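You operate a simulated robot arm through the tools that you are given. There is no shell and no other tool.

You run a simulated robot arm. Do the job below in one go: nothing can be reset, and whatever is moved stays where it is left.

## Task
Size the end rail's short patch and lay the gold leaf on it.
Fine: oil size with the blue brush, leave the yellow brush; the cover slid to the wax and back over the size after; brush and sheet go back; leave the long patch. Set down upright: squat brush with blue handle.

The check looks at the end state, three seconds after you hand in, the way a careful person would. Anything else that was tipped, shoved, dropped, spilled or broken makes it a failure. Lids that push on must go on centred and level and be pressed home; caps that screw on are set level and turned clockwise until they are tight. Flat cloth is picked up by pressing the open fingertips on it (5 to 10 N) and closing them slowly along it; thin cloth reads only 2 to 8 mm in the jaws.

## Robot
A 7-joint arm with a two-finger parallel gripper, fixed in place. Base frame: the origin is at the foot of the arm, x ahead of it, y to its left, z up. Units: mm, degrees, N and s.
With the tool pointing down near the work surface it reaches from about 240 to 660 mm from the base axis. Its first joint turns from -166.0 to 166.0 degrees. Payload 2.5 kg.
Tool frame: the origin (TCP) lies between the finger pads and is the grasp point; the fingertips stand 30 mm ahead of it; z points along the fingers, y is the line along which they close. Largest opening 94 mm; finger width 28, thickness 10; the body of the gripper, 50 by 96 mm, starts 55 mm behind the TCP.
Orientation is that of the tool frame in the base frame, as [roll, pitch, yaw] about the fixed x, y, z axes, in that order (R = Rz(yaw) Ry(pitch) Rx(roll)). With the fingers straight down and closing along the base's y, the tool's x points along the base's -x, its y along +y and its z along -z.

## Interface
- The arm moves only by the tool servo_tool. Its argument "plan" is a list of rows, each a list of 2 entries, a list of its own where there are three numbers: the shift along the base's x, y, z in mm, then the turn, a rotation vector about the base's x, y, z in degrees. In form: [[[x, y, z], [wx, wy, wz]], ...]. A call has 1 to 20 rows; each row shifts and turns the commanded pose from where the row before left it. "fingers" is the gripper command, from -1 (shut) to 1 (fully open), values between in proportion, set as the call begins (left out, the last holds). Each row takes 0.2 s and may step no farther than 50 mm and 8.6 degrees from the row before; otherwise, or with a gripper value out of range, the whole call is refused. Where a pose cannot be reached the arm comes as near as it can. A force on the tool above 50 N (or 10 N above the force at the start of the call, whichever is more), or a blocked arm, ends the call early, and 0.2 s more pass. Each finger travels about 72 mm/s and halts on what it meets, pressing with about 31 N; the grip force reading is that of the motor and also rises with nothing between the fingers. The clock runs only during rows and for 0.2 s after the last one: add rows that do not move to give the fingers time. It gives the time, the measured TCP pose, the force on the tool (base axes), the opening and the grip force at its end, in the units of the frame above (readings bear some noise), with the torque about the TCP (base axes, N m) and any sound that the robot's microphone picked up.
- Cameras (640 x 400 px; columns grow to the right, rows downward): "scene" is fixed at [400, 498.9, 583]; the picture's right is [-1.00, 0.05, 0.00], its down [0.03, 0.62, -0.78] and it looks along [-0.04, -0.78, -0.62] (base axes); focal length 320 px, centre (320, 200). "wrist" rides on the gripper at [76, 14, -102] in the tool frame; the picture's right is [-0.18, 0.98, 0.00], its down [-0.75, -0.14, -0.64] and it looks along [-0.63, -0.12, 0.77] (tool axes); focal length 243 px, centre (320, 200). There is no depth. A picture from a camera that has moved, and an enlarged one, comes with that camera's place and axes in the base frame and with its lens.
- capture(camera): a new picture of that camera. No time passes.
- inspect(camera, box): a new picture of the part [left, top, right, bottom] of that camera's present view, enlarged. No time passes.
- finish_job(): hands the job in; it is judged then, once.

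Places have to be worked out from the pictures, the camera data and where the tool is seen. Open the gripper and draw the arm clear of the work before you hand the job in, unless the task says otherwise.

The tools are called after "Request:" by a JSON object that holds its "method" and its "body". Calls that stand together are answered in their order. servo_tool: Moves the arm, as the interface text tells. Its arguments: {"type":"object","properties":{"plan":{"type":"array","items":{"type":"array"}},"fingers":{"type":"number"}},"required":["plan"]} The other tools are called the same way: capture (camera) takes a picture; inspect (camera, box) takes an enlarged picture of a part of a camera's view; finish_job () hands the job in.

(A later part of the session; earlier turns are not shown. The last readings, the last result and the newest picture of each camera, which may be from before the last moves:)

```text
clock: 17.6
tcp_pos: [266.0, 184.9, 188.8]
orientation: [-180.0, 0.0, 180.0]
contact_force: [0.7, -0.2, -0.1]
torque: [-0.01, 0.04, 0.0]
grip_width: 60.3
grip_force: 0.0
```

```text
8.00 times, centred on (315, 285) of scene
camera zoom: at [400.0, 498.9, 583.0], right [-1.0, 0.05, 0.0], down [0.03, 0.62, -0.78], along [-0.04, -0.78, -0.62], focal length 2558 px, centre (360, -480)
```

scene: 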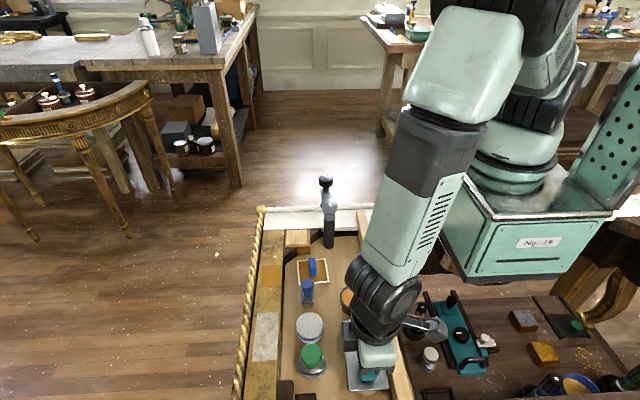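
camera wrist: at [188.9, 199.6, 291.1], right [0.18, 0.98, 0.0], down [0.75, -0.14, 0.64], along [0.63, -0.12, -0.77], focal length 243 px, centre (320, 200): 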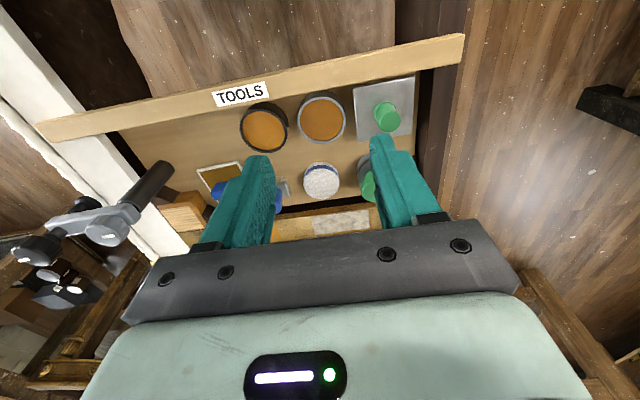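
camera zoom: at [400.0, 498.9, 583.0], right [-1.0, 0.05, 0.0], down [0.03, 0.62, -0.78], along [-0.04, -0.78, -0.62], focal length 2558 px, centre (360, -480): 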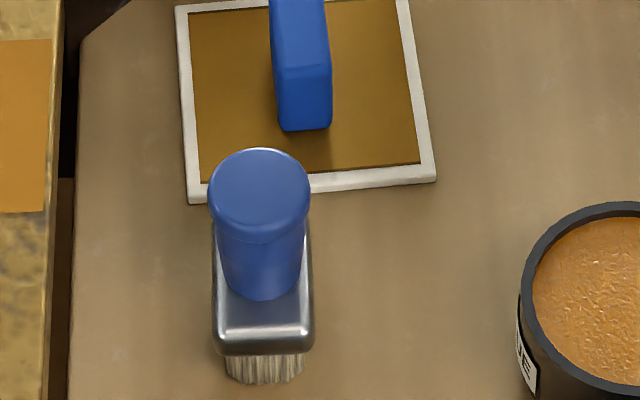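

The middle label ends in "…IZE", so the oil size is open, with its level just below the rim. Next I'll move above the blue brush with the fingers at 50 mm and check the alignment before going down.

Request:
{"method": "servo_tool", "body": {"plan": [[[25, -15, 0], [0, 0, 0]], [[28, -20, 0], [0, 0, 0]], [[28, -20, 0], [0, 0, 0]], [[28, -20, -10], [0, 0, 0]], [[28, -20, -20], [0, 0, 0]], [[0, 0, -25], [0, 0, 0]], [[0, 0, 0], [0, 0, 0]]], "fingers": 0.064}}

Request:
{"method": "capture", "body": {"camera": "wrist"}}

Request:
{"method": "inspect", "body": {"camera": "wrist", "box": [240, 60, 400, 160]}}

Request:
{"method": "inspect", "body": {"camera": "scene", "box": [270, 220, 370, 320]}}

```text
clock: 19.2
tcp_pos: [403.0, 89.7, 133.6]
orientation: [-180.0, -0.1, -180.0]
contact_force: [0.5, -0.9, 0.2]
torque: [0.04, -0.02, 0.0]
grip_width: 50.2
grip_force: 0.1
```

```text
taken
camera wrist: at [325.5, 104.5, 235.1], right [0.18, 0.98, 0.0], down [0.75, -0.14, 0.64], along [0.63, -0.12, -0.77], focal length 243 px, centre (320, 200)
```

wrist: 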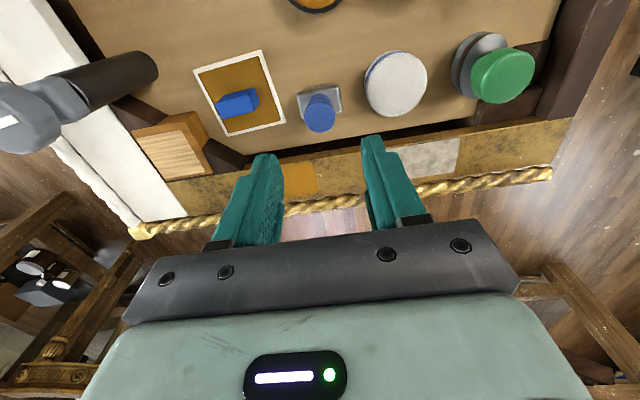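

```text
4.00 times, centred on (320, 110) of wrist
camera zoom: at [325.5, 104.5, 235.1], right [0.18, 0.98, 0.0], down [0.75, -0.14, 0.64], along [0.63, -0.12, -0.77], focal length 970 px, centre (320, 560)
```

zoom: 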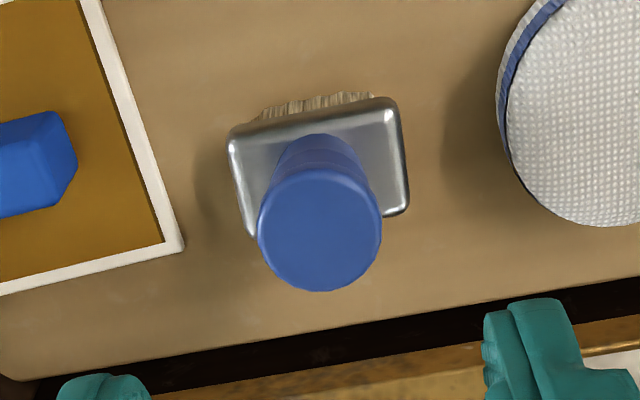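

```text
4.00 times, centred on (320, 270) of scene
camera zoom: at [400.0, 498.9, 583.0], right [-1.0, 0.05, 0.0], down [0.03, 0.62, -0.78], along [-0.04, -0.78, -0.62], focal length 1279 px, centre (320, -80)
```

zoom: 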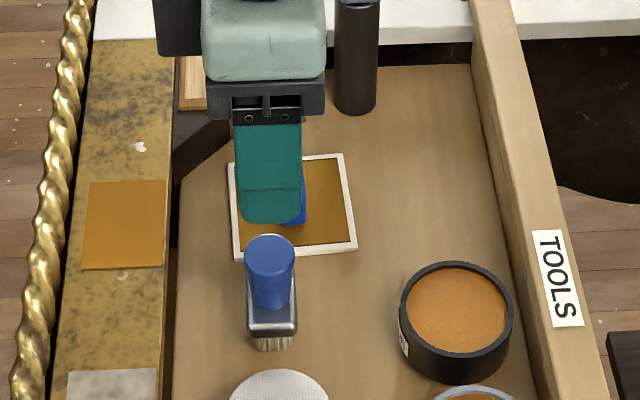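

The handle axis is at about (403, 90) with its top at z≈32 and the ferrule shoulder at z≈-6. I'll descend with the tips to z≈2, straddling the handle.

Request:
{"method": "servo_tool", "body": {"plan": [[[1.4, -0.4, 0], [0, 0, 0]], [[0, 0, -25], [0, 0, 0]], [[0, 0, -25], [0, 0, 0]], [[0, 0, -20], [0, 0, 0]], [[0, 0, -15], [0, 0, 0]], [[0, 0, -10], [0, 0, 0]], [[0, 0, -5], [0, 0, 0]], [[0, 0, 0], [0, 0, 0]], [[0, 0, 0], [0, 0, 0]]]}}

Request:
{"method": "capture", "body": {"camera": "wrist"}}

Request:
{"method": "inspect", "body": {"camera": "scene", "box": [270, 250, 350, 320]}}

```text
clock: 21.2
tcp_pos: [404.0, 88.5, 34.2]
orientation: [-180.0, 0.0, -180.0]
contact_force: [-0.2, -0.4, 0.4]
torque: [0.0, 0.0, 0.0]
grip_width: 50.0
grip_force: 0.2
```

```text
taken
camera wrist: at [327.5, 102.8, 135.7], right [0.18, 0.98, 0.0], down [0.75, -0.14, 0.64], along [0.63, -0.12, -0.77], focal length 243 px, centre (320, 200)
```

wrist: 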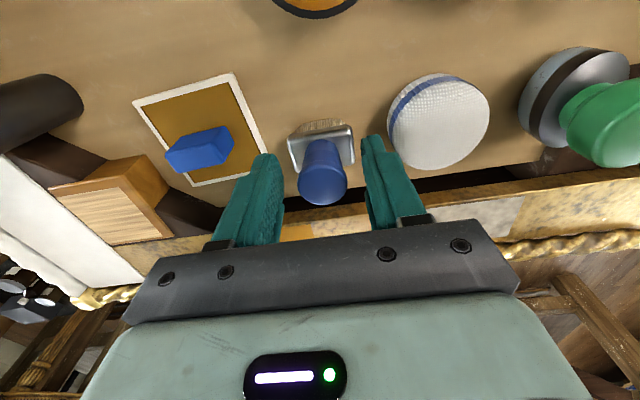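

```text
5.71 times, centred on (310, 285) of scene
camera zoom: at [400.0, 498.9, 583.0], right [-1.0, 0.05, 0.0], down [0.03, 0.62, -0.78], along [-0.04, -0.78, -0.62], focal length 1827 px, centre (377, -286)
```

zoom: 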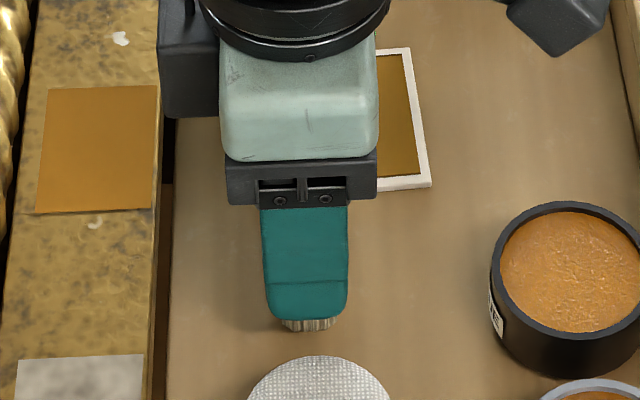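

The handle sits about 1.2 mm to +y of the finger centre. I'll correct that, then close.

Request:
{"method": "servo_tool", "body": {"plan": [[[0, 1.2, -1], [0, 0, 0]], [[0, 0, 0], [0, 0, 0]]]}}

Request:
{"method": "servo_tool", "body": {"plan": [[[0, 0, 0], [0, 0, 0]], [[0, 0, 0], [0, 0, 0]], [[0, 0, 0], [0, 0, 0]]], "fingers": -1}}

Request:
{"method": "capture", "body": {"camera": "wrist"}}

```text
clock: 21.8
tcp_pos: [404.9, 88.8, 32.5]
orientation: [180.0, 0.0, 180.0]
contact_force: [0.8, -0.4, 0.6]
torque: [0.0, 0.0, -0.03]
grip_width: 49.9
grip_force: 0.1
```

```text
clock: 22.6
tcp_pos: [403.6, 89.9, 33.7]
orientation: [180.0, 0.0, -179.9]
contact_force: [-0.5, -0.5, 0.2]
torque: [-0.03, 0.01, 0.0]
grip_width: 23.0
grip_force: 31.0
```

```text
taken
camera wrist: at [327.5, 104.2, 134.9], right [0.18, 0.98, 0.0], down [0.75, -0.14, 0.64], along [0.63, -0.12, -0.77], focal length 243 px, centre (320, 200)
```

wrist: 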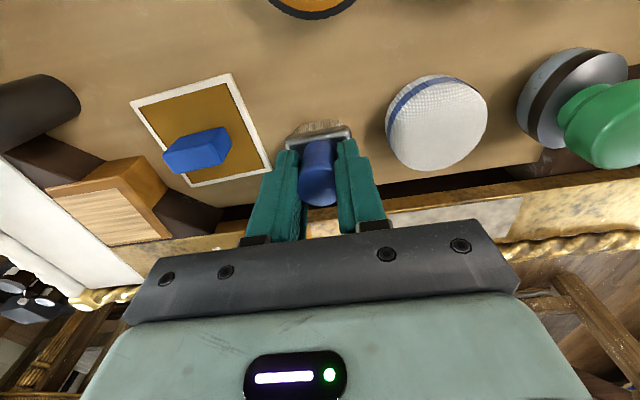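

Brush gripped at 23.0 mm, at its home pose TCP ≈(403.5, 90.0, 32.4). I'll lift straight up 70 mm and carry it over the open size pot.

Request:
{"method": "servo_tool", "body": {"plan": [[[0, 0, 5], [0, 0, 0]], [[0, 0, 15], [0, 0, 0]], [[0, 0, 25], [0, 0, 0]], [[0, 0, 25], [0, 0, 0]], [[-19.5, 18, 0], [0, 0, 0]], [[-20, 18, 0], [0, 0, 0]], [[-20, 18, 0], [0, 0, 0]], [[-20, 18, 0], [0, 0, 0]], [[-20, 18, 0], [0, 0, 0]], [[0, 0, 0], [0, 0, 0]], [[0, 0, -15], [0, 0, 0]], [[0, 0, 0], [0, 0, 0]]]}}

Request:
{"method": "capture", "body": {"camera": "wrist"}}

Request:
{"method": "inspect", "body": {"camera": "scene", "box": [280, 250, 400, 370]}}

Request:
{"method": "inspect", "body": {"camera": "wrist", "box": [240, 60, 400, 200]}}

```text
clock: 25.2
tcp_pos: [306.8, 179.0, 88.3]
orientation: [-180.0, 0.0, 180.0]
contact_force: [0.5, -0.2, -1.2]
torque: [-0.01, -0.01, -0.04]
grip_width: 22.8
grip_force: 30.7
```

```text
taken
camera wrist: at [229.4, 193.6, 190.8], right [0.18, 0.98, 0.0], down [0.75, -0.14, 0.64], along [0.63, -0.12, -0.77], focal length 243 px, centre (320, 200)
```

wrist: 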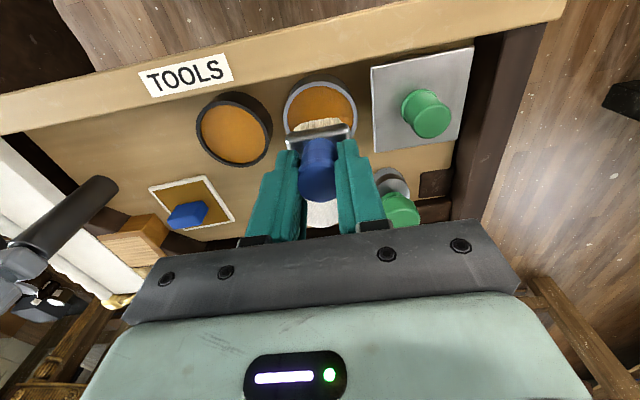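

```text
3.33 times, centred on (340, 310) of scene
camera zoom: at [400.0, 498.9, 583.0], right [-1.0, 0.05, 0.0], down [0.03, 0.62, -0.78], along [-0.04, -0.78, -0.62], focal length 1066 px, centre (253, -167)
```

zoom: 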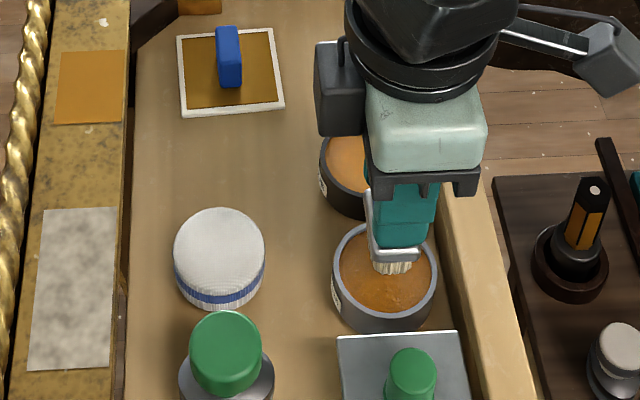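

```text
2.86 times, centred on (320, 130) of wrist
camera zoom: at [229.4, 193.6, 190.8], right [0.18, 0.98, 0.0], down [0.75, -0.14, 0.64], along [0.63, -0.12, -0.77], focal length 693 px, centre (320, 400)
```

zoom: 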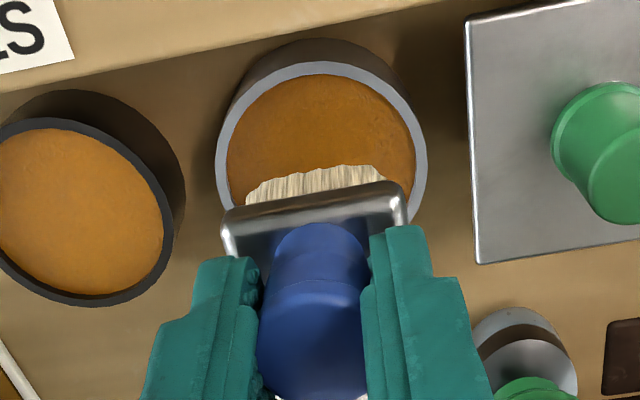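

The bristles hang over the size with their tips at z≈26, centred in the pot mouth. I'll lower in steps so only the bristles enter the size, to z≈-8, while watching the force.

Request:
{"method": "servo_tool", "body": {"plan": [[[0, 0.4, -12], [0, 0, 0]], [[0, 0, -10], [0, 0, 0]], [[0, 0, -6], [0, 0, 0]], [[0, 0, -4], [0, 0, 0]], [[0, 0, -2], [0, 0, 0]], [[0, 0, 0], [0, 0, 0]], [[0, 0, 0], [0, 0, 0]]]}}

Request:
{"method": "capture", "body": {"camera": "wrist"}}

Request:
{"method": "inspect", "body": {"camera": "scene", "box": [330, 300, 390, 360]}}

Request:
{"method": "inspect", "body": {"camera": "wrist", "box": [240, 60, 400, 200]}}

```text
clock: 26.4
tcp_pos: [305.4, 180.2, 56.0]
orientation: [180.0, 0.2, 179.9]
contact_force: [-2.3, -2.0, 11.7]
torque: [-0.16, 0.1, 0.0]
grip_width: 23.0
grip_force: 30.9
stopped in row 6: the force on the tool passed its limit at 54 N (the readings are from after the stop); the commanded pose is now the measured one
```

```text
taken
camera wrist: at [228.5, 194.4, 158.3], right [0.19, 0.98, 0.0], down [0.75, -0.14, 0.64], along [0.63, -0.12, -0.77], focal length 243 px, centre (320, 200)
```

wrist: 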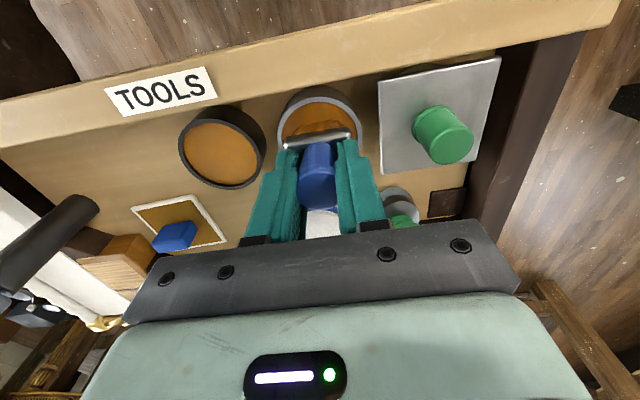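

```text
6.67 times, centred on (360, 330) of scene
camera zoom: at [400.0, 498.9, 583.0], right [-1.0, 0.05, 0.0], down [0.03, 0.62, -0.78], along [-0.04, -0.78, -0.62], focal length 2132 px, centre (53, -667)
```

zoom: 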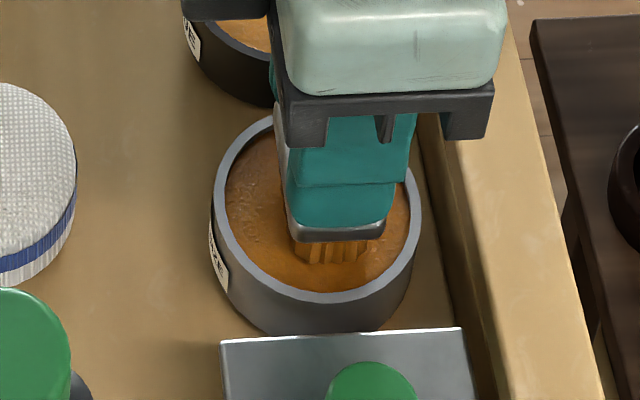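

```text
2.86 times, centred on (320, 130) of wrist
camera zoom: at [228.5, 194.4, 158.3], right [0.19, 0.98, 0.0], down [0.75, -0.14, 0.64], along [0.63, -0.12, -0.77], focal length 693 px, centre (320, 400)
```

zoom: 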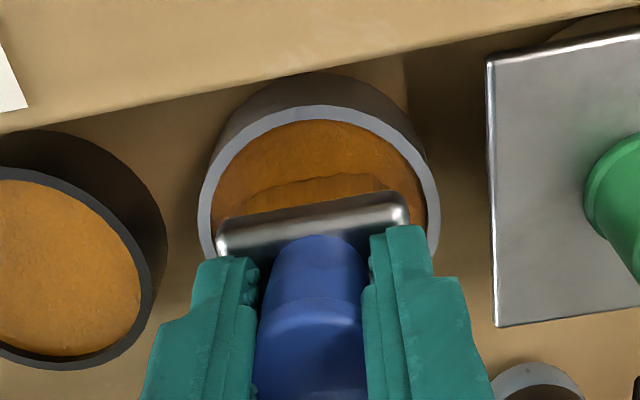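

The bristles met the size firmly and are coated amber; the stop came from pressing on that surface, and the brush slid up maybe 3 mm in the grip. I'll lift out slowly, pause over the pot and inspect the brush.

Request:
{"method": "servo_tool", "body": {"plan": [[[0, 0, 2], [0, 0, 0]], [[0, 0, 4], [0, 0, 0]], [[0, 0, 8], [0, 0, 0]], [[0, 0, 12], [0, 0, 0]], [[0, 0, 14], [0, 0, 0]], [[0, 0, 0], [0, 0, 0]], [[0, 0, 0], [0, 0, 0]], [[0, 0, 0], [0, 0, 0]]]}}

Request:
{"method": "capture", "body": {"camera": "wrist"}}

Request:
{"method": "inspect", "body": {"camera": "scene", "box": [320, 270, 400, 350]}}

Request:
{"method": "inspect", "body": {"camera": "wrist", "box": [240, 60, 400, 200]}}

```text
clock: 28.2
tcp_pos: [304.8, 179.1, 95.5]
orientation: [180.0, 0.2, 180.0]
contact_force: [-0.3, -0.1, -1.4]
torque: [0.0, 0.04, 0.02]
grip_width: 22.6
grip_force: 30.4
```

```text
taken
camera wrist: at [227.7, 193.4, 198.2], right [0.19, 0.98, 0.0], down [0.75, -0.14, 0.64], along [0.63, -0.12, -0.77], focal length 243 px, centre (320, 200)
```

wrist: 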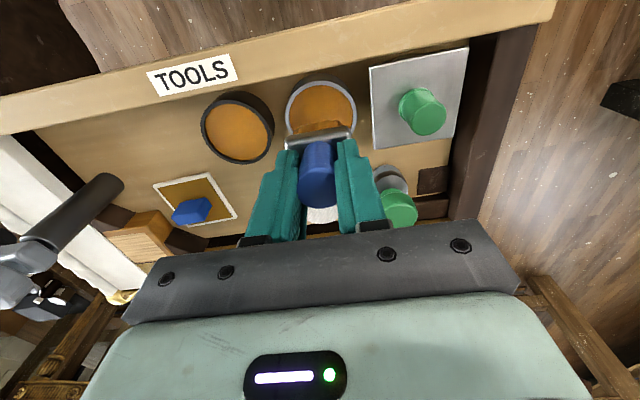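

```text
5.00 times, centred on (360, 310) of scene
camera zoom: at [400.0, 498.9, 583.0], right [-1.0, 0.05, 0.0], down [0.03, 0.62, -0.78], along [-0.04, -0.78, -0.62], focal length 1599 px, centre (120, -350)
```

zoom: 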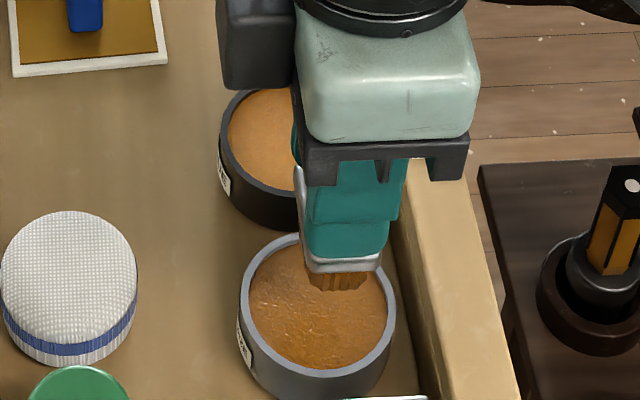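

```text
2.86 times, centred on (320, 130) of wrist
camera zoom: at [227.7, 193.4, 198.2], right [0.19, 0.98, 0.0], down [0.75, -0.14, 0.64], along [0.63, -0.12, -0.77], focal length 693 px, centre (320, 400)
```

zoom: 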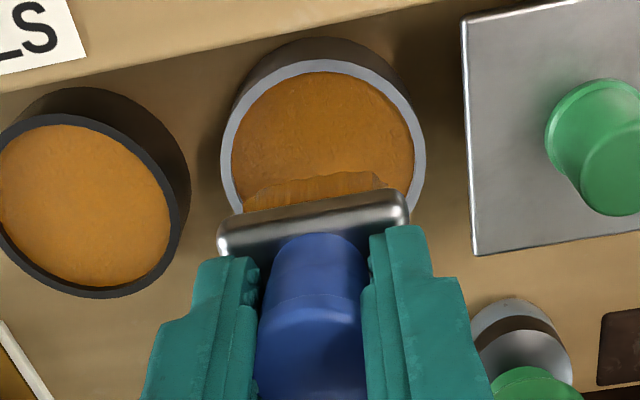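

The bristles carry size and the pot is undisturbed. I'll zoom in to check whether the brush is still upright in the fingers.

Request:
{"method": "inspect", "body": {"camera": "scene", "box": [340, 290, 380, 340]}}

Request:
{"method": "inspect", "body": {"camera": "wrist", "box": [280, 110, 370, 170]}}

```text
8.00 times, centred on (360, 315) of scene
camera zoom: at [400.0, 498.9, 583.0], right [-1.0, 0.05, 0.0], down [0.03, 0.62, -0.78], along [-0.04, -0.78, -0.62], focal length 2558 px, centre (0, -720)
```

zoom: 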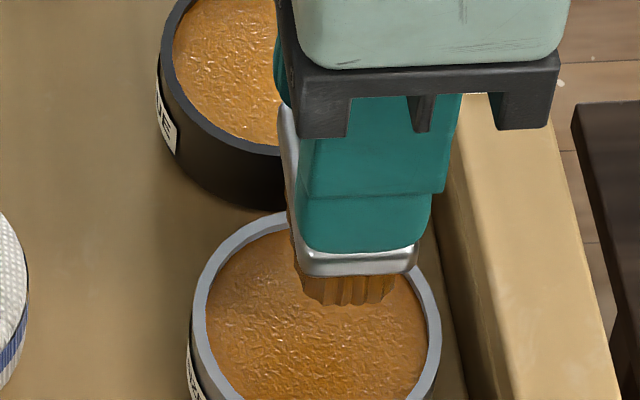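

```text
6.67 times, centred on (325, 140) of wrist
camera zoom: at [227.7, 193.4, 198.2], right [0.19, 0.98, 0.0], down [0.75, -0.14, 0.64], along [0.63, -0.12, -0.77], focal length 1618 px, centre (287, 600)
```

zoom: 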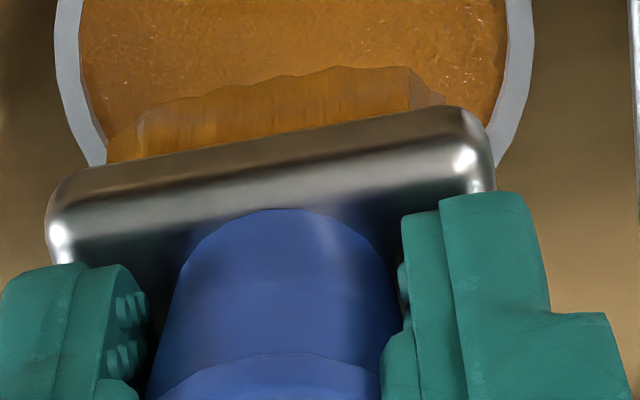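

The brush is still practically upright, with the bristle centre under the TCP and tips about 58 mm below it. I'll carry it around the sheet to the +y end of the short patch, staying high.

Request:
{"method": "servo_tool", "body": {"plan": [[[0, 0, 4], [0, 0, 0]], [[25, -22.5, 0], [0, 0, 0]], [[25, -22.5, 0], [0, 0, 0]], [[25, -22.5, 0], [0, 0, 0]], [[25, -22.5, 0], [0, 0, 0]], [[23, -12, 0], [0, 0, 0]], [[23, -12, 0], [0, 0, 0]], [[23.3, -11.2, 0], [0, 0, 0]], [[0, 0, 0], [0, 0, 0]], [[0, 0, -10], [0, 0, 0]], [[0, 0, -10], [0, 0, 0]], [[0, 0, 0], [0, 0, 0]]]}}

Request:
{"method": "capture", "body": {"camera": "wrist"}}

Request:
{"method": "inspect", "body": {"camera": "scene", "box": [220, 220, 320, 320]}}

Request:
{"method": "inspect", "body": {"camera": "wrist", "box": [240, 80, 400, 200]}}

```text
clock: 30.8
tcp_pos: [477.1, 54.9, 79.9]
orientation: [179.9, 0.1, 179.9]
contact_force: [0.0, -0.1, -0.7]
torque: [0.01, -0.01, -0.02]
grip_width: 22.7
grip_force: 30.9
```

```text
taken
camera wrist: at [398.8, 68.4, 182.4], right [0.19, 0.98, 0.0], down [0.75, -0.14, 0.64], along [0.63, -0.12, -0.77], focal length 243 px, centre (320, 200)
```

wrist: 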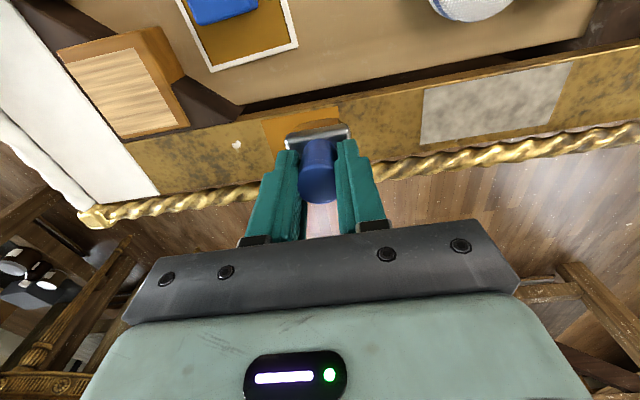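

```text
4.00 times, centred on (270, 270) of scene
camera zoom: at [400.0, 498.9, 583.0], right [-1.0, 0.05, 0.0], down [0.03, 0.62, -0.78], along [-0.04, -0.78, -0.62], focal length 1279 px, centre (520, -80)
```

zoom: 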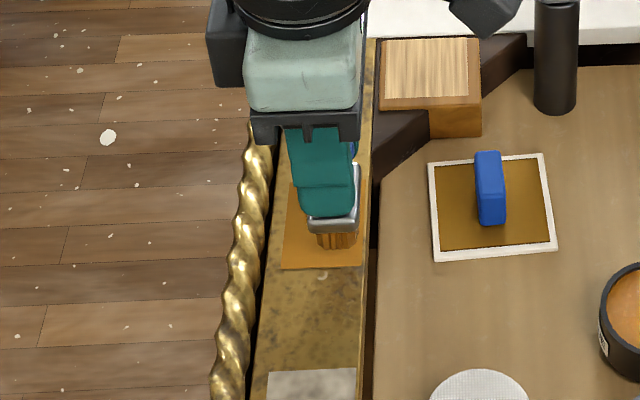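

```text
3.33 times, centred on (320, 140) of wrist
camera zoom: at [398.8, 68.4, 182.4], right [0.19, 0.98, 0.0], down [0.75, -0.14, 0.64], along [0.63, -0.12, -0.77], focal length 809 px, centre (320, 400)
```

zoom: 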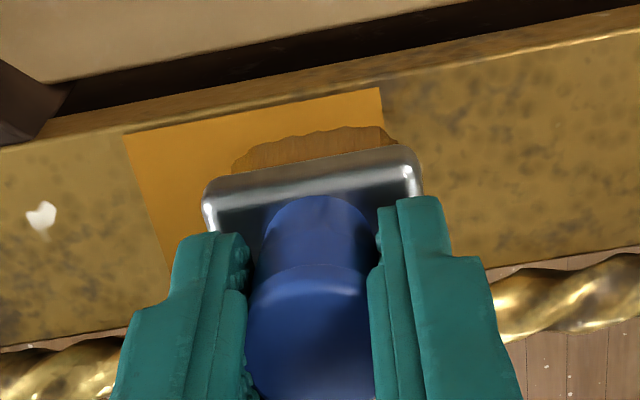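

The bristles hover over the +y inner corner of the patch. I'll shift 2 mm to -x and lower toward the rail, then finish in small steps on force.

Request:
{"method": "servo_tool", "body": {"plan": [[[-1.9, 0, -6], [0, 0, 0]], [[0, 0, -5], [0, 0, 0]], [[0, 0, -3], [0, 0, 0]], [[0, 0, 0], [0, 0, 0]]]}}

Request:
{"method": "inspect", "body": {"camera": "scene", "box": [270, 250, 320, 300]}}

Request:
{"method": "inspect", "body": {"camera": "wrist", "box": [240, 80, 400, 200]}}

```text
clock: 31.8
tcp_pos: [472.5, 54.4, 66.5]
orientation: [179.9, 0.2, 180.0]
contact_force: [-0.5, -0.2, -1.0]
torque: [0.0, -0.03, 0.01]
grip_width: 22.5
grip_force: 31.0
```

```text
8.00 times, centred on (295, 275) of scene
camera zoom: at [400.0, 498.9, 583.0], right [-1.0, 0.05, 0.0], down [0.03, 0.62, -0.78], along [-0.04, -0.78, -0.62], focal length 2558 px, centre (520, -400)
```

zoom: 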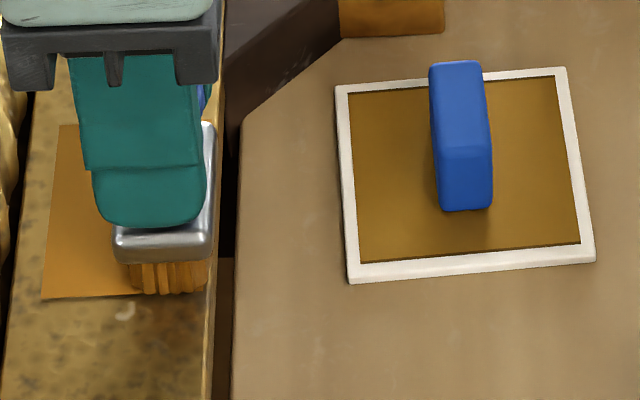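

```text
3.33 times, centred on (320, 140) of wrist
camera zoom: at [395.8, 68.7, 168.4], right [0.19, 0.98, 0.0], down [0.75, -0.14, 0.64], along [0.63, -0.12, -0.77], focal length 809 px, centre (320, 400)
```

zoom: 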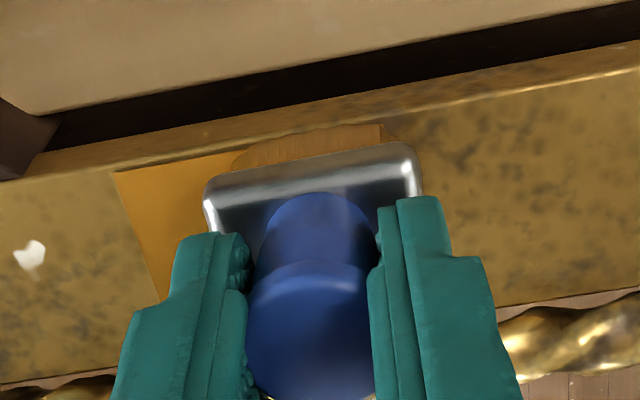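

The tips are a few millimetres above the rail. I'll nudge x by +1.3 and feel for contact in small steps.

Request:
{"method": "servo_tool", "body": {"plan": [[[1.3, 0, -1], [0, 0, 0]], [[0, 0, -1], [0, 0, 0]], [[0, 0, 0], [0, 0, 0]]]}}

Request:
{"method": "servo_tool", "body": {"plan": [[[0, 0, -1], [0, 0, 0]], [[0, 0, 0], [0, 0, 0]]]}}

Request:
{"method": "servo_tool", "body": {"plan": [[[0, 0, -0.7], [0, 0, 0]], [[0, 0, 0], [0, 0, 0]]]}}

```text
clock: 32.6
tcp_pos: [473.9, 54.1, 63.7]
orientation: [180.0, 0.1, 179.9]
contact_force: [-1.1, -2.4, 7.6]
torque: [-0.25, 0.06, -0.03]
grip_width: 22.7
grip_force: 30.6
```

```text
clock: 33.2
tcp_pos: [473.9, 55.0, 63.9]
orientation: [-180.0, 0.3, 179.9]
contact_force: [-3.1, -3.9, 17.6]
torque: [-0.36, 0.17, -0.02]
grip_width: 22.9
grip_force: 30.4
```

```text
clock: 33.8
tcp_pos: [473.8, 55.7, 62.8]
orientation: [-179.9, 0.2, 179.9]
contact_force: [-0.7, -5.8, 21.9]
torque: [-0.54, 0.04, -0.01]
grip_width: 23.1
grip_force: 30.8
```

Contact came at TCP z≈64 and I'm now pressing 22 N, so I'll ease up 1 mm. Then I'll stroke along -y over the inner half of the patch.

Request:
{"method": "servo_tool", "body": {"plan": [[[0, 0, 1.0], [0, 0, 0]], [[0, -4, 0], [0, 0, 0]], [[0, -5, 0], [0, 0, 0]], [[0, -5, 0], [0, 0, 0]], [[0, -5, 0], [0, 0, 0]], [[0, -5, 0], [0, 0, 0]], [[0, -4.5, 0], [0, 0, 0]], [[0, 0, 0], [0, 0, 0]]]}}

Request:
{"method": "capture", "body": {"camera": "wrist"}}

Request:
{"method": "inspect", "body": {"camera": "scene", "box": [260, 240, 310, 290]}}

Request:
{"method": "inspect", "body": {"camera": "wrist", "box": [240, 80, 400, 200]}}

```text
clock: 35.6
tcp_pos: [472.7, 26.1, 62.5]
orientation: [180.0, 0.1, 179.8]
contact_force: [0.6, -0.9, 0.5]
torque: [-0.04, -0.04, -0.01]
grip_width: 22.8
grip_force: 31.5
```

```text
taken
camera wrist: at [396.4, 40.6, 165.4], right [0.19, 0.98, 0.0], down [0.75, -0.14, 0.64], along [0.63, -0.12, -0.77], focal length 243 px, centre (320, 200)
```

wrist: 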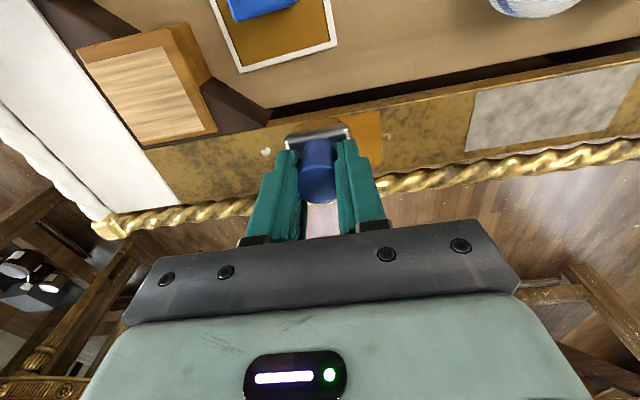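

```text
8.00 times, centred on (285, 265) of scene
camera zoom: at [400.0, 498.9, 583.0], right [-1.0, 0.05, 0.0], down [0.03, 0.62, -0.78], along [-0.04, -0.78, -0.62], focal length 2558 px, centre (600, -320)
```

zoom: 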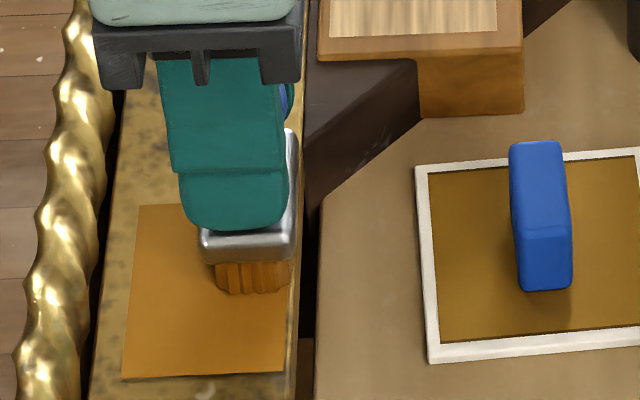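

```text
3.33 times, centred on (320, 140) of wrist
camera zoom: at [396.4, 40.6, 165.4], right [0.19, 0.98, 0.0], down [0.75, -0.14, 0.64], along [0.63, -0.12, -0.77], focal length 809 px, centre (320, 400)
```

zoom: 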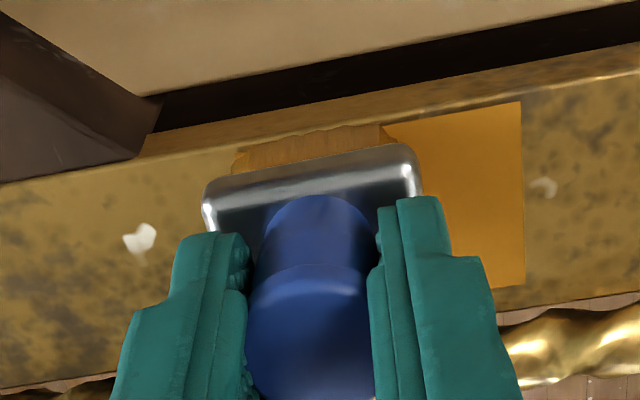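

The force fell to zero by the end of that stroke. I'll check whether size has gone onto the patch before continuing.

Request:
{"method": "inspect", "body": {"camera": "wrist", "box": [330, 100, 390, 160]}}

Request:
{"method": "inspect", "body": {"camera": "scene", "box": [272, 262, 300, 290]}}

Request:
{"method": "servo_tool", "body": {"plan": [[[0, 0, -0.7], [0, 0, 0]], [[0, 0, 0], [0, 0, 0]]]}}

```text
6.67 times, centred on (360, 130) of wrist
camera zoom: at [396.4, 40.6, 165.4], right [0.19, 0.98, 0.0], down [0.75, -0.14, 0.64], along [0.63, -0.12, -0.77], focal length 1618 px, centre (53, 667)
```

zoom: 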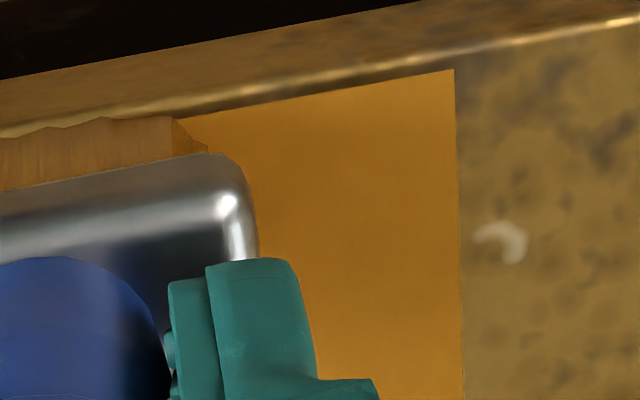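

```text
14.29 times, centred on (286, 276) of scene
camera zoom: at [400.0, 498.9, 583.0], right [-1.0, 0.05, 0.0], down [0.03, 0.62, -0.78], along [-0.04, -0.78, -0.62], focal length 4568 px, centre (806, -886)
```

zoom: 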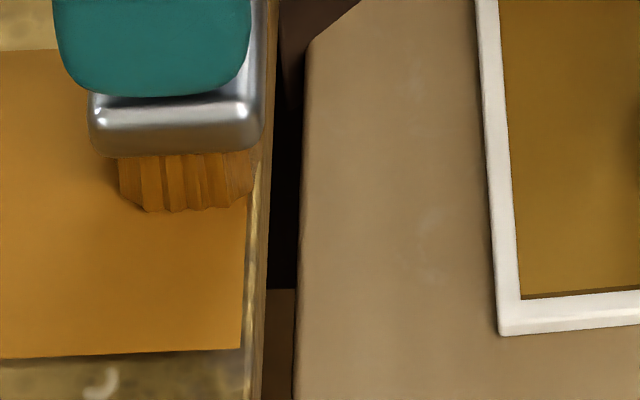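

```text
clock: 36.2
tcp_pos: [474.1, 26.4, 62.2]
orientation: [-179.9, 0.1, 179.9]
contact_force: [-1.7, -0.9, 8.1]
torque: [-0.19, 0.11, -0.03]
grip_width: 22.8
grip_force: 31.1
```

Contact is back at 8 N and the bristles look paler, so size has gone down. I'll stroke back along +y on the same line at this height.

Request:
{"method": "servo_tool", "body": {"plan": [[[0, 5, 0], [0, 0, 0]], [[0, 5, 0], [0, 0, 0]], [[0, 5, 0], [0, 0, 0]], [[0, 5, 0], [0, 0, 0]], [[0, 5, 0], [0, 0, 0]], [[0, 3.3, 0], [0, 0, 0]], [[0, 0, 0], [0, 0, 0]]]}}

Request:
{"method": "inspect", "body": {"camera": "wrist", "box": [240, 80, 400, 200]}}

Request:
{"method": "inspect", "body": {"camera": "scene", "box": [260, 240, 310, 290]}}

```text
clock: 37.8
tcp_pos: [474.3, 54.7, 63.8]
orientation: [179.9, 0.0, 179.9]
contact_force: [-0.4, 0.6, -0.3]
torque: [-0.01, -0.02, -0.01]
grip_width: 22.9
grip_force: 31.0
```

```text
3.33 times, centred on (320, 140) of wrist
camera zoom: at [396.8, 68.9, 164.9], right [0.19, 0.98, 0.0], down [0.75, -0.14, 0.64], along [0.63, -0.12, -0.77], focal length 809 px, centre (320, 400)
```

zoom: 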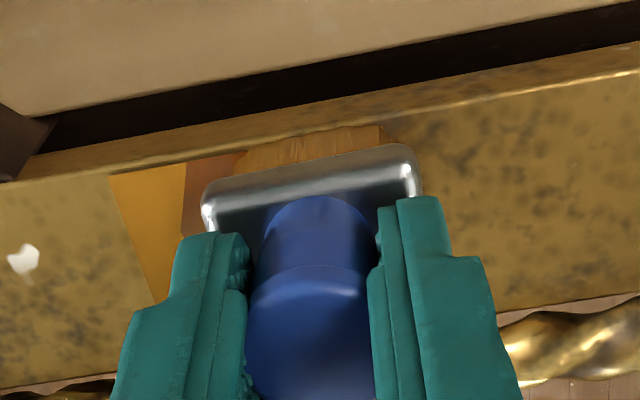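

```text
8.00 times, centred on (285, 265) of scene
camera zoom: at [400.0, 498.9, 583.0], right [-1.0, 0.05, 0.0], down [0.03, 0.62, -0.78], along [-0.04, -0.78, -0.62], focal length 2558 px, centre (600, -320)
```

zoom: 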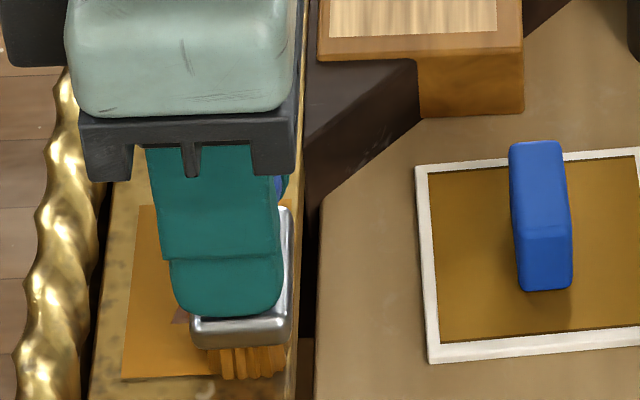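

A darker sized area has appeared on the patch, so the brush is painting wherever it truly touches. I'll lift and look at what is covered so far.

Request:
{"method": "servo_tool", "body": {"plan": [[[0, 0, 8], [0, 0, 0]], [[0, 15, 12], [0, 0, 0]], [[-15, 20, 10], [0, 0, 0]], [[-15, 10, 5], [0, 0, 0]], [[0, 0, 0], [0, 0, 0]]]}}

Request:
{"method": "inspect", "body": {"camera": "scene", "box": [260, 240, 310, 290]}}

Request:
{"method": "capture", "body": {"camera": "wrist"}}

Request:
{"method": "inspect", "body": {"camera": "wrist", "box": [160, 80, 320, 200]}}

```text
clock: 39.0
tcp_pos: [443.5, 99.5, 98.5]
orientation: [-180.0, 0.1, 179.9]
contact_force: [0.2, 0.2, -0.7]
torque: [0.0, -0.02, -0.03]
grip_width: 22.9
grip_force: 31.1
```

```text
8.00 times, centred on (285, 265) of scene
camera zoom: at [400.0, 498.9, 583.0], right [-1.0, 0.05, 0.0], down [0.03, 0.62, -0.78], along [-0.04, -0.78, -0.62], focal length 2558 px, centre (600, -320)
```

zoom: 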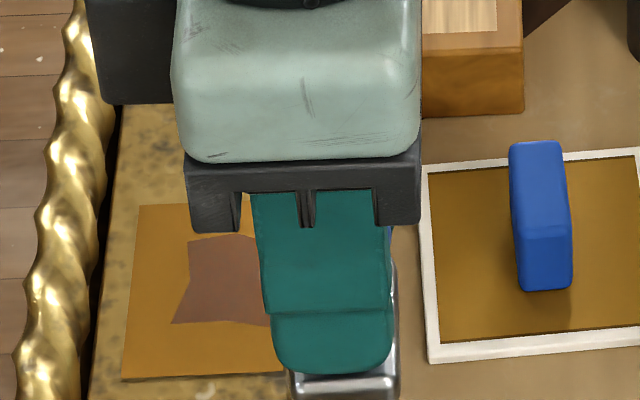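

```text
taken
camera wrist: at [365.9, 114.3, 200.1], right [0.19, 0.98, 0.0], down [0.75, -0.14, 0.64], along [0.63, -0.12, -0.77], focal length 243 px, centre (320, 200)
```

wrist: 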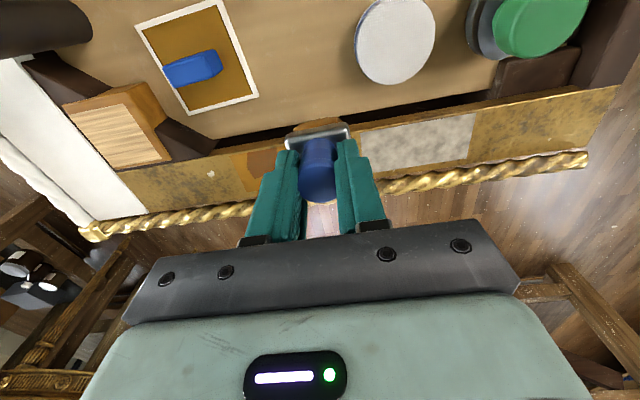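

```text
3.33 times, centred on (240, 140) of wrist
camera zoom: at [365.9, 114.3, 200.1], right [0.19, 0.98, 0.0], down [0.75, -0.14, 0.64], along [0.63, -0.12, -0.77], focal length 809 px, centre (587, 400)
```

zoom: 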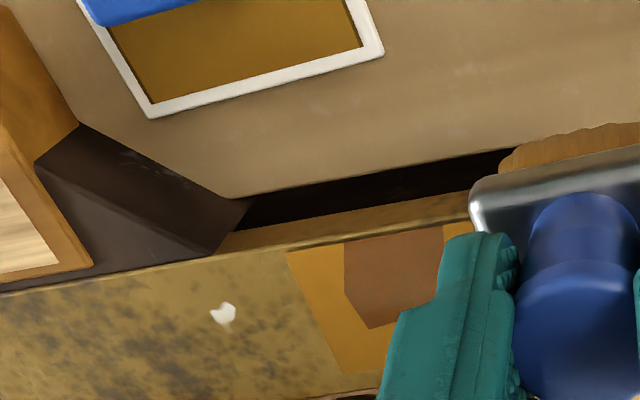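

The sized area is still only a blob near the middle of the inner half. I'll move a little further aside, over bare board and not over the pad, to see the full patch without the gripper in the way.

Request:
{"method": "servo_tool", "body": {"plan": [[[-25, 15, 0], [0, 0, 0]], [[-25, 10, 0], [0, 0, 0]], [[0, 0, 0], [0, 0, 0]]]}}

Request:
{"method": "inspect", "body": {"camera": "scene", "box": [255, 245, 300, 290]}}

Request:
{"method": "inspect", "body": {"camera": "wrist", "box": [180, 120, 300, 200]}}

```text
clock: 39.8
tcp_pos: [393.2, 122.6, 97.9]
orientation: [-179.9, 0.2, 179.8]
contact_force: [0.6, -0.2, -0.8]
torque: [0.03, 0.01, -0.01]
grip_width: 22.6
grip_force: 30.8
```

```text
8.89 times, centred on (278, 268) of scene
camera zoom: at [400.0, 498.9, 583.0], right [-1.0, 0.05, 0.0], down [0.03, 0.62, -0.78], along [-0.04, -0.78, -0.62], focal length 2842 px, centre (698, -400)
```

zoom: 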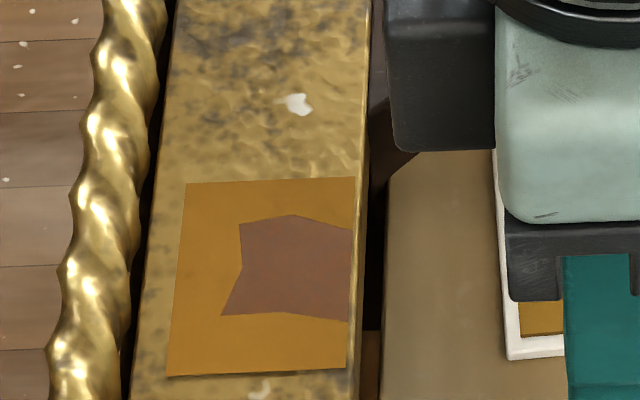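

```text
5.00 times, centred on (240, 160) of wrist
camera zoom: at [315.8, 137.2, 200.0], right [0.19, 0.98, 0.0], down [0.75, -0.14, 0.64], along [0.63, -0.12, -0.77], focal length 1213 px, centre (720, 400)
```

zoom: 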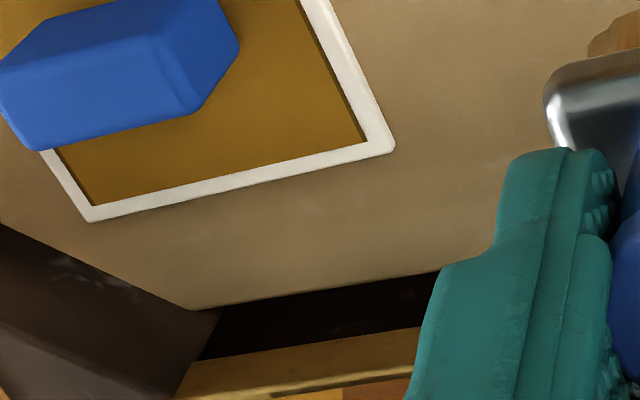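

Only about 27 × 30 mm in the inner middle is sized, so the ends need more time under steady contact; the brush creeps up slightly in the grip under load. I'll return to the -y end of the patch and feel for contact again.

Request:
{"method": "servo_tool", "body": {"plan": [[[25, -19, 0], [0, 0, 0]], [[26, -19, 0], [0, 0, 0]], [[15, -29, 0], [0, 0, 0]], [[15.5, -29, 0], [0, 0, 0]], [[0, 0, -12], [0, 0, 0]], [[0, 0, -12], [0, 0, 0]], [[0, 0, -8], [0, 0, 0]], [[0, 0, -2], [0, 0, 0]], [[0, 0, 0], [0, 0, 0]]]}}

Request:
{"method": "servo_tool", "body": {"plan": [[[0, 0, -1], [0, 0, 0]], [[0, 0, 0], [0, 0, 0]]]}}

Request:
{"method": "inspect", "body": {"camera": "wrist", "box": [240, 80, 400, 200]}}

```text
clock: 41.8
tcp_pos: [477.5, 29.4, 64.9]
orientation: [179.9, 0.3, 179.9]
contact_force: [0.2, -0.4, 22.1]
torque: [-0.35, -0.13, -0.03]
grip_width: 22.9
grip_force: 31.7
```

```text
clock: 42.4
tcp_pos: [476.6, 29.9, 62.2]
orientation: [179.9, 0.2, -180.0]
contact_force: [4.1, 4.9, 17.6]
torque: [0.39, -0.35, -0.03]
grip_width: 22.5
grip_force: 31.2
```

```text
3.33 times, centred on (320, 140) of wrist
camera zoom: at [398.9, 43.8, 164.2], right [0.19, 0.98, 0.0], down [0.75, -0.14, 0.65], along [0.63, -0.12, -0.76], focal length 809 px, centre (320, 400)
```

zoom: 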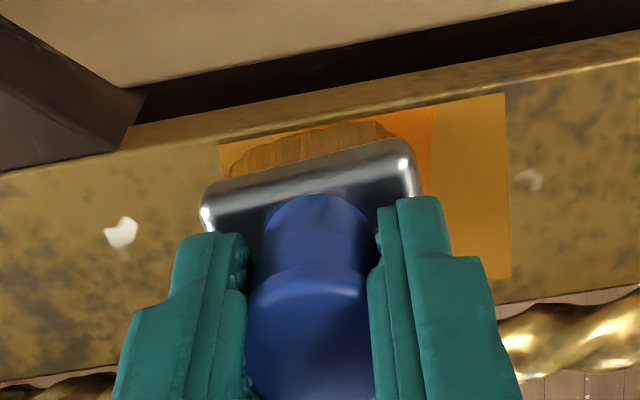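

Contact is about 18 N at the -y end. I'll make a few short back-and-forth strokes here to work size into that end, then check.

Request:
{"method": "servo_tool", "body": {"plan": [[[-1, -4, 0], [0, 0, 0]], [[0, -3, 0], [0, 0, 0]], [[0, 4, -0.2], [0, 0, 0]], [[0, 4, 0], [0, 0, 0]], [[0, -4, -0.2], [0, 0, 0]], [[0, -4, 0], [0, 0, 0]], [[0, 4, -0.2], [0, 0, 0]], [[0, 4, 0], [0, 0, 0]], [[0, 0, 0], [0, 0, 0]]]}}

Request:
{"method": "inspect", "body": {"camera": "wrist", "box": [240, 80, 400, 200]}}

Request:
{"method": "inspect", "body": {"camera": "scene", "box": [255, 245, 300, 290]}}

```text
clock: 44.4
tcp_pos: [474.3, 30.8, 61.3]
orientation: [180.0, 0.2, 179.9]
contact_force: [-0.1, -0.5, -0.3]
torque: [0.0, -0.05, -0.01]
grip_width: 22.7
grip_force: 31.3
```

```text
3.33 times, centred on (320, 140) of wrist
camera zoom: at [397.3, 44.8, 164.2], right [0.19, 0.98, 0.0], down [0.75, -0.14, 0.64], along [0.63, -0.12, -0.77], focal length 809 px, centre (320, 400)
```

zoom: 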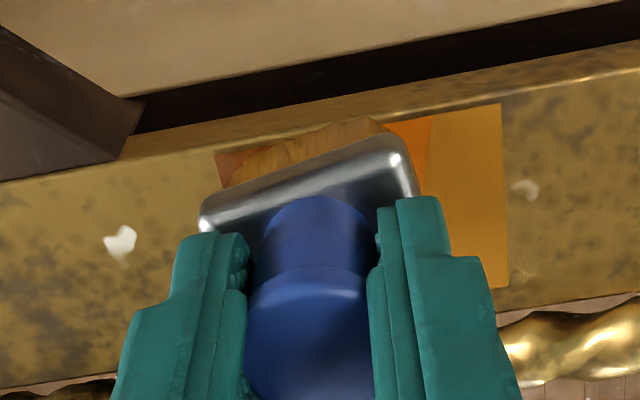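

```text
8.89 times, centred on (278, 268) of scene
camera zoom: at [400.0, 498.9, 583.0], right [-1.0, 0.05, 0.0], down [0.03, 0.62, -0.78], along [-0.04, -0.78, -0.62], focal length 2842 px, centre (698, -400)
```

zoom: 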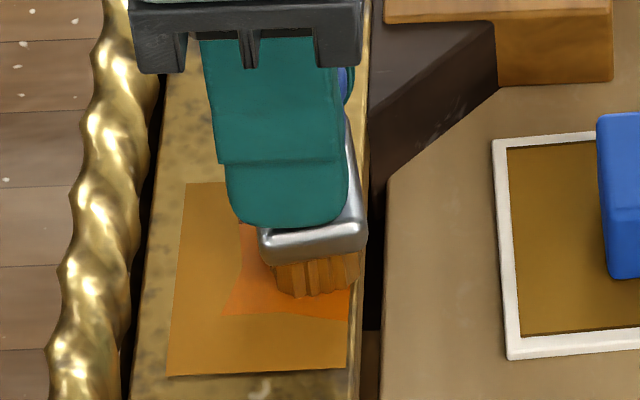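

Fresh size shows brown and the earlier area has turned a brighter orange; the -y end is now covered too. I'll sweep toward the +y end while easing down slightly to keep contact.

Request:
{"method": "servo_tool", "body": {"plan": [[[0, 4, -0.6], [0, 0, 0]], [[0, 4, -0.3], [0, 0, 0]], [[0, 4, -0.1], [0, 0, 0]], [[0, 4, -0.1], [0, 0, 0]], [[0, 4, -0.1], [0, 0, 0]], [[0, 4, -0.1], [0, 0, 0]], [[0, 0, 0], [0, 0, 0]]]}}

Request:
{"method": "inspect", "body": {"camera": "wrist", "box": [240, 80, 400, 200]}}

Request:
{"method": "inspect", "body": {"camera": "scene", "box": [255, 245, 300, 290]}}

```text
clock: 46.0
tcp_pos: [475.3, 53.2, 61.4]
orientation: [179.9, 0.3, 179.7]
contact_force: [3.3, -7.9, 23.8]
torque: [-0.34, -0.2, -0.08]
grip_width: 22.7
grip_force: 31.3
```

```text
3.33 times, centred on (320, 140) of wrist
camera zoom: at [398.4, 67.9, 163.1], right [0.19, 0.98, 0.0], down [0.75, -0.14, 0.65], along [0.63, -0.12, -0.76], focal length 809 px, centre (320, 400)
```

zoom: 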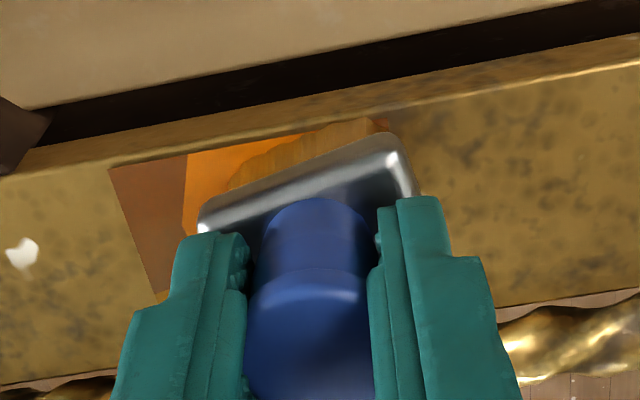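

```text
8.89 times, centred on (278, 268) of scene
camera zoom: at [400.0, 498.9, 583.0], right [-1.0, 0.05, 0.0], down [0.03, 0.62, -0.78], along [-0.04, -0.78, -0.62], focal length 2842 px, centre (698, -400)
```

zoom: 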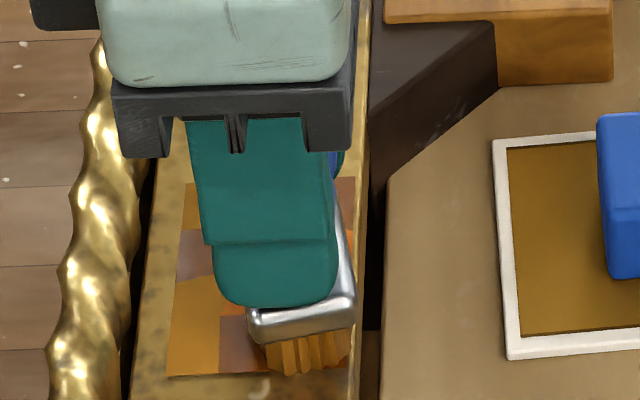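

The inner half is nearly sized at both ends. I'll work the +y end briefly with short strokes at lighter pressure.

Request:
{"method": "servo_tool", "body": {"plan": [[[0, 1.5, 0.4], [0, 0, 0]], [[0, -4, 0], [0, 0, 0]], [[0, -3, 0], [0, 0, 0]], [[0, 4, -0.1], [0, 0, 0]], [[0, 3.5, -0.1], [0, 0, 0]], [[0, -4, -0.1], [0, 0, 0]], [[0, 4, -0.1], [0, 0, 0]], [[0, 0, 0], [0, 0, 0]]]}}

Request:
{"method": "servo_tool", "body": {"plan": [[[0, 0, 3], [0, 0, 0]], [[7, 0, 0], [0, 0, 0]], [[7, 0, 0], [0, 0, 0]], [[6.5, 0, 0], [0, 0, 0]], [[0, 0, 0], [0, 0, 0]]]}}

Request:
{"method": "inspect", "body": {"camera": "wrist", "box": [240, 80, 400, 200]}}

Request:
{"method": "inspect", "body": {"camera": "scene", "box": [255, 245, 300, 290]}}

```text
clock: 47.8
tcp_pos: [474.1, 55.2, 60.1]
orientation: [-179.9, 0.2, 179.9]
contact_force: [0.4, -8.8, 21.6]
torque: [-0.3, -0.06, -0.01]
grip_width: 22.5
grip_force: 31.1
```

```text
clock: 49.0
tcp_pos: [494.8, 55.8, 63.6]
orientation: [180.0, 0.1, 179.9]
contact_force: [0.1, -1.3, -0.7]
torque: [-0.01, 0.0, 0.01]
grip_width: 22.5
grip_force: 31.2
```

```text
3.33 times, centred on (320, 140) of wrist
camera zoom: at [418.2, 69.6, 166.0], right [0.19, 0.98, 0.0], down [0.75, -0.14, 0.64], along [0.63, -0.12, -0.77], focal length 809 px, centre (320, 400)
```

zoom: 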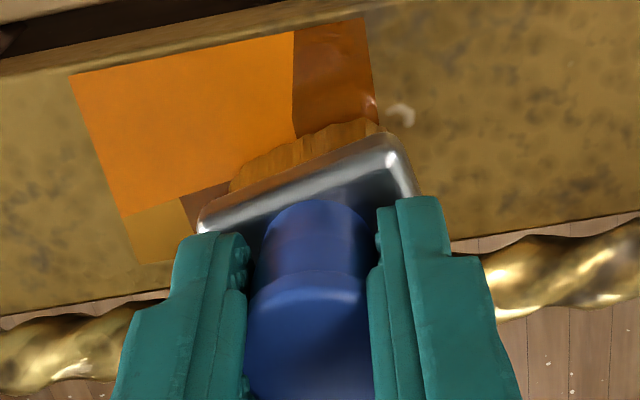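

```text
8.89 times, centred on (278, 268) of scene
camera zoom: at [400.0, 498.9, 583.0], right [-1.0, 0.05, 0.0], down [0.03, 0.62, -0.78], along [-0.04, -0.78, -0.62], focal length 2842 px, centre (698, -400)
```

zoom: 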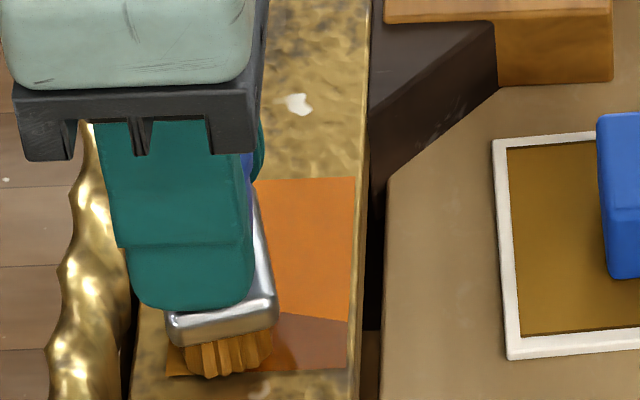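

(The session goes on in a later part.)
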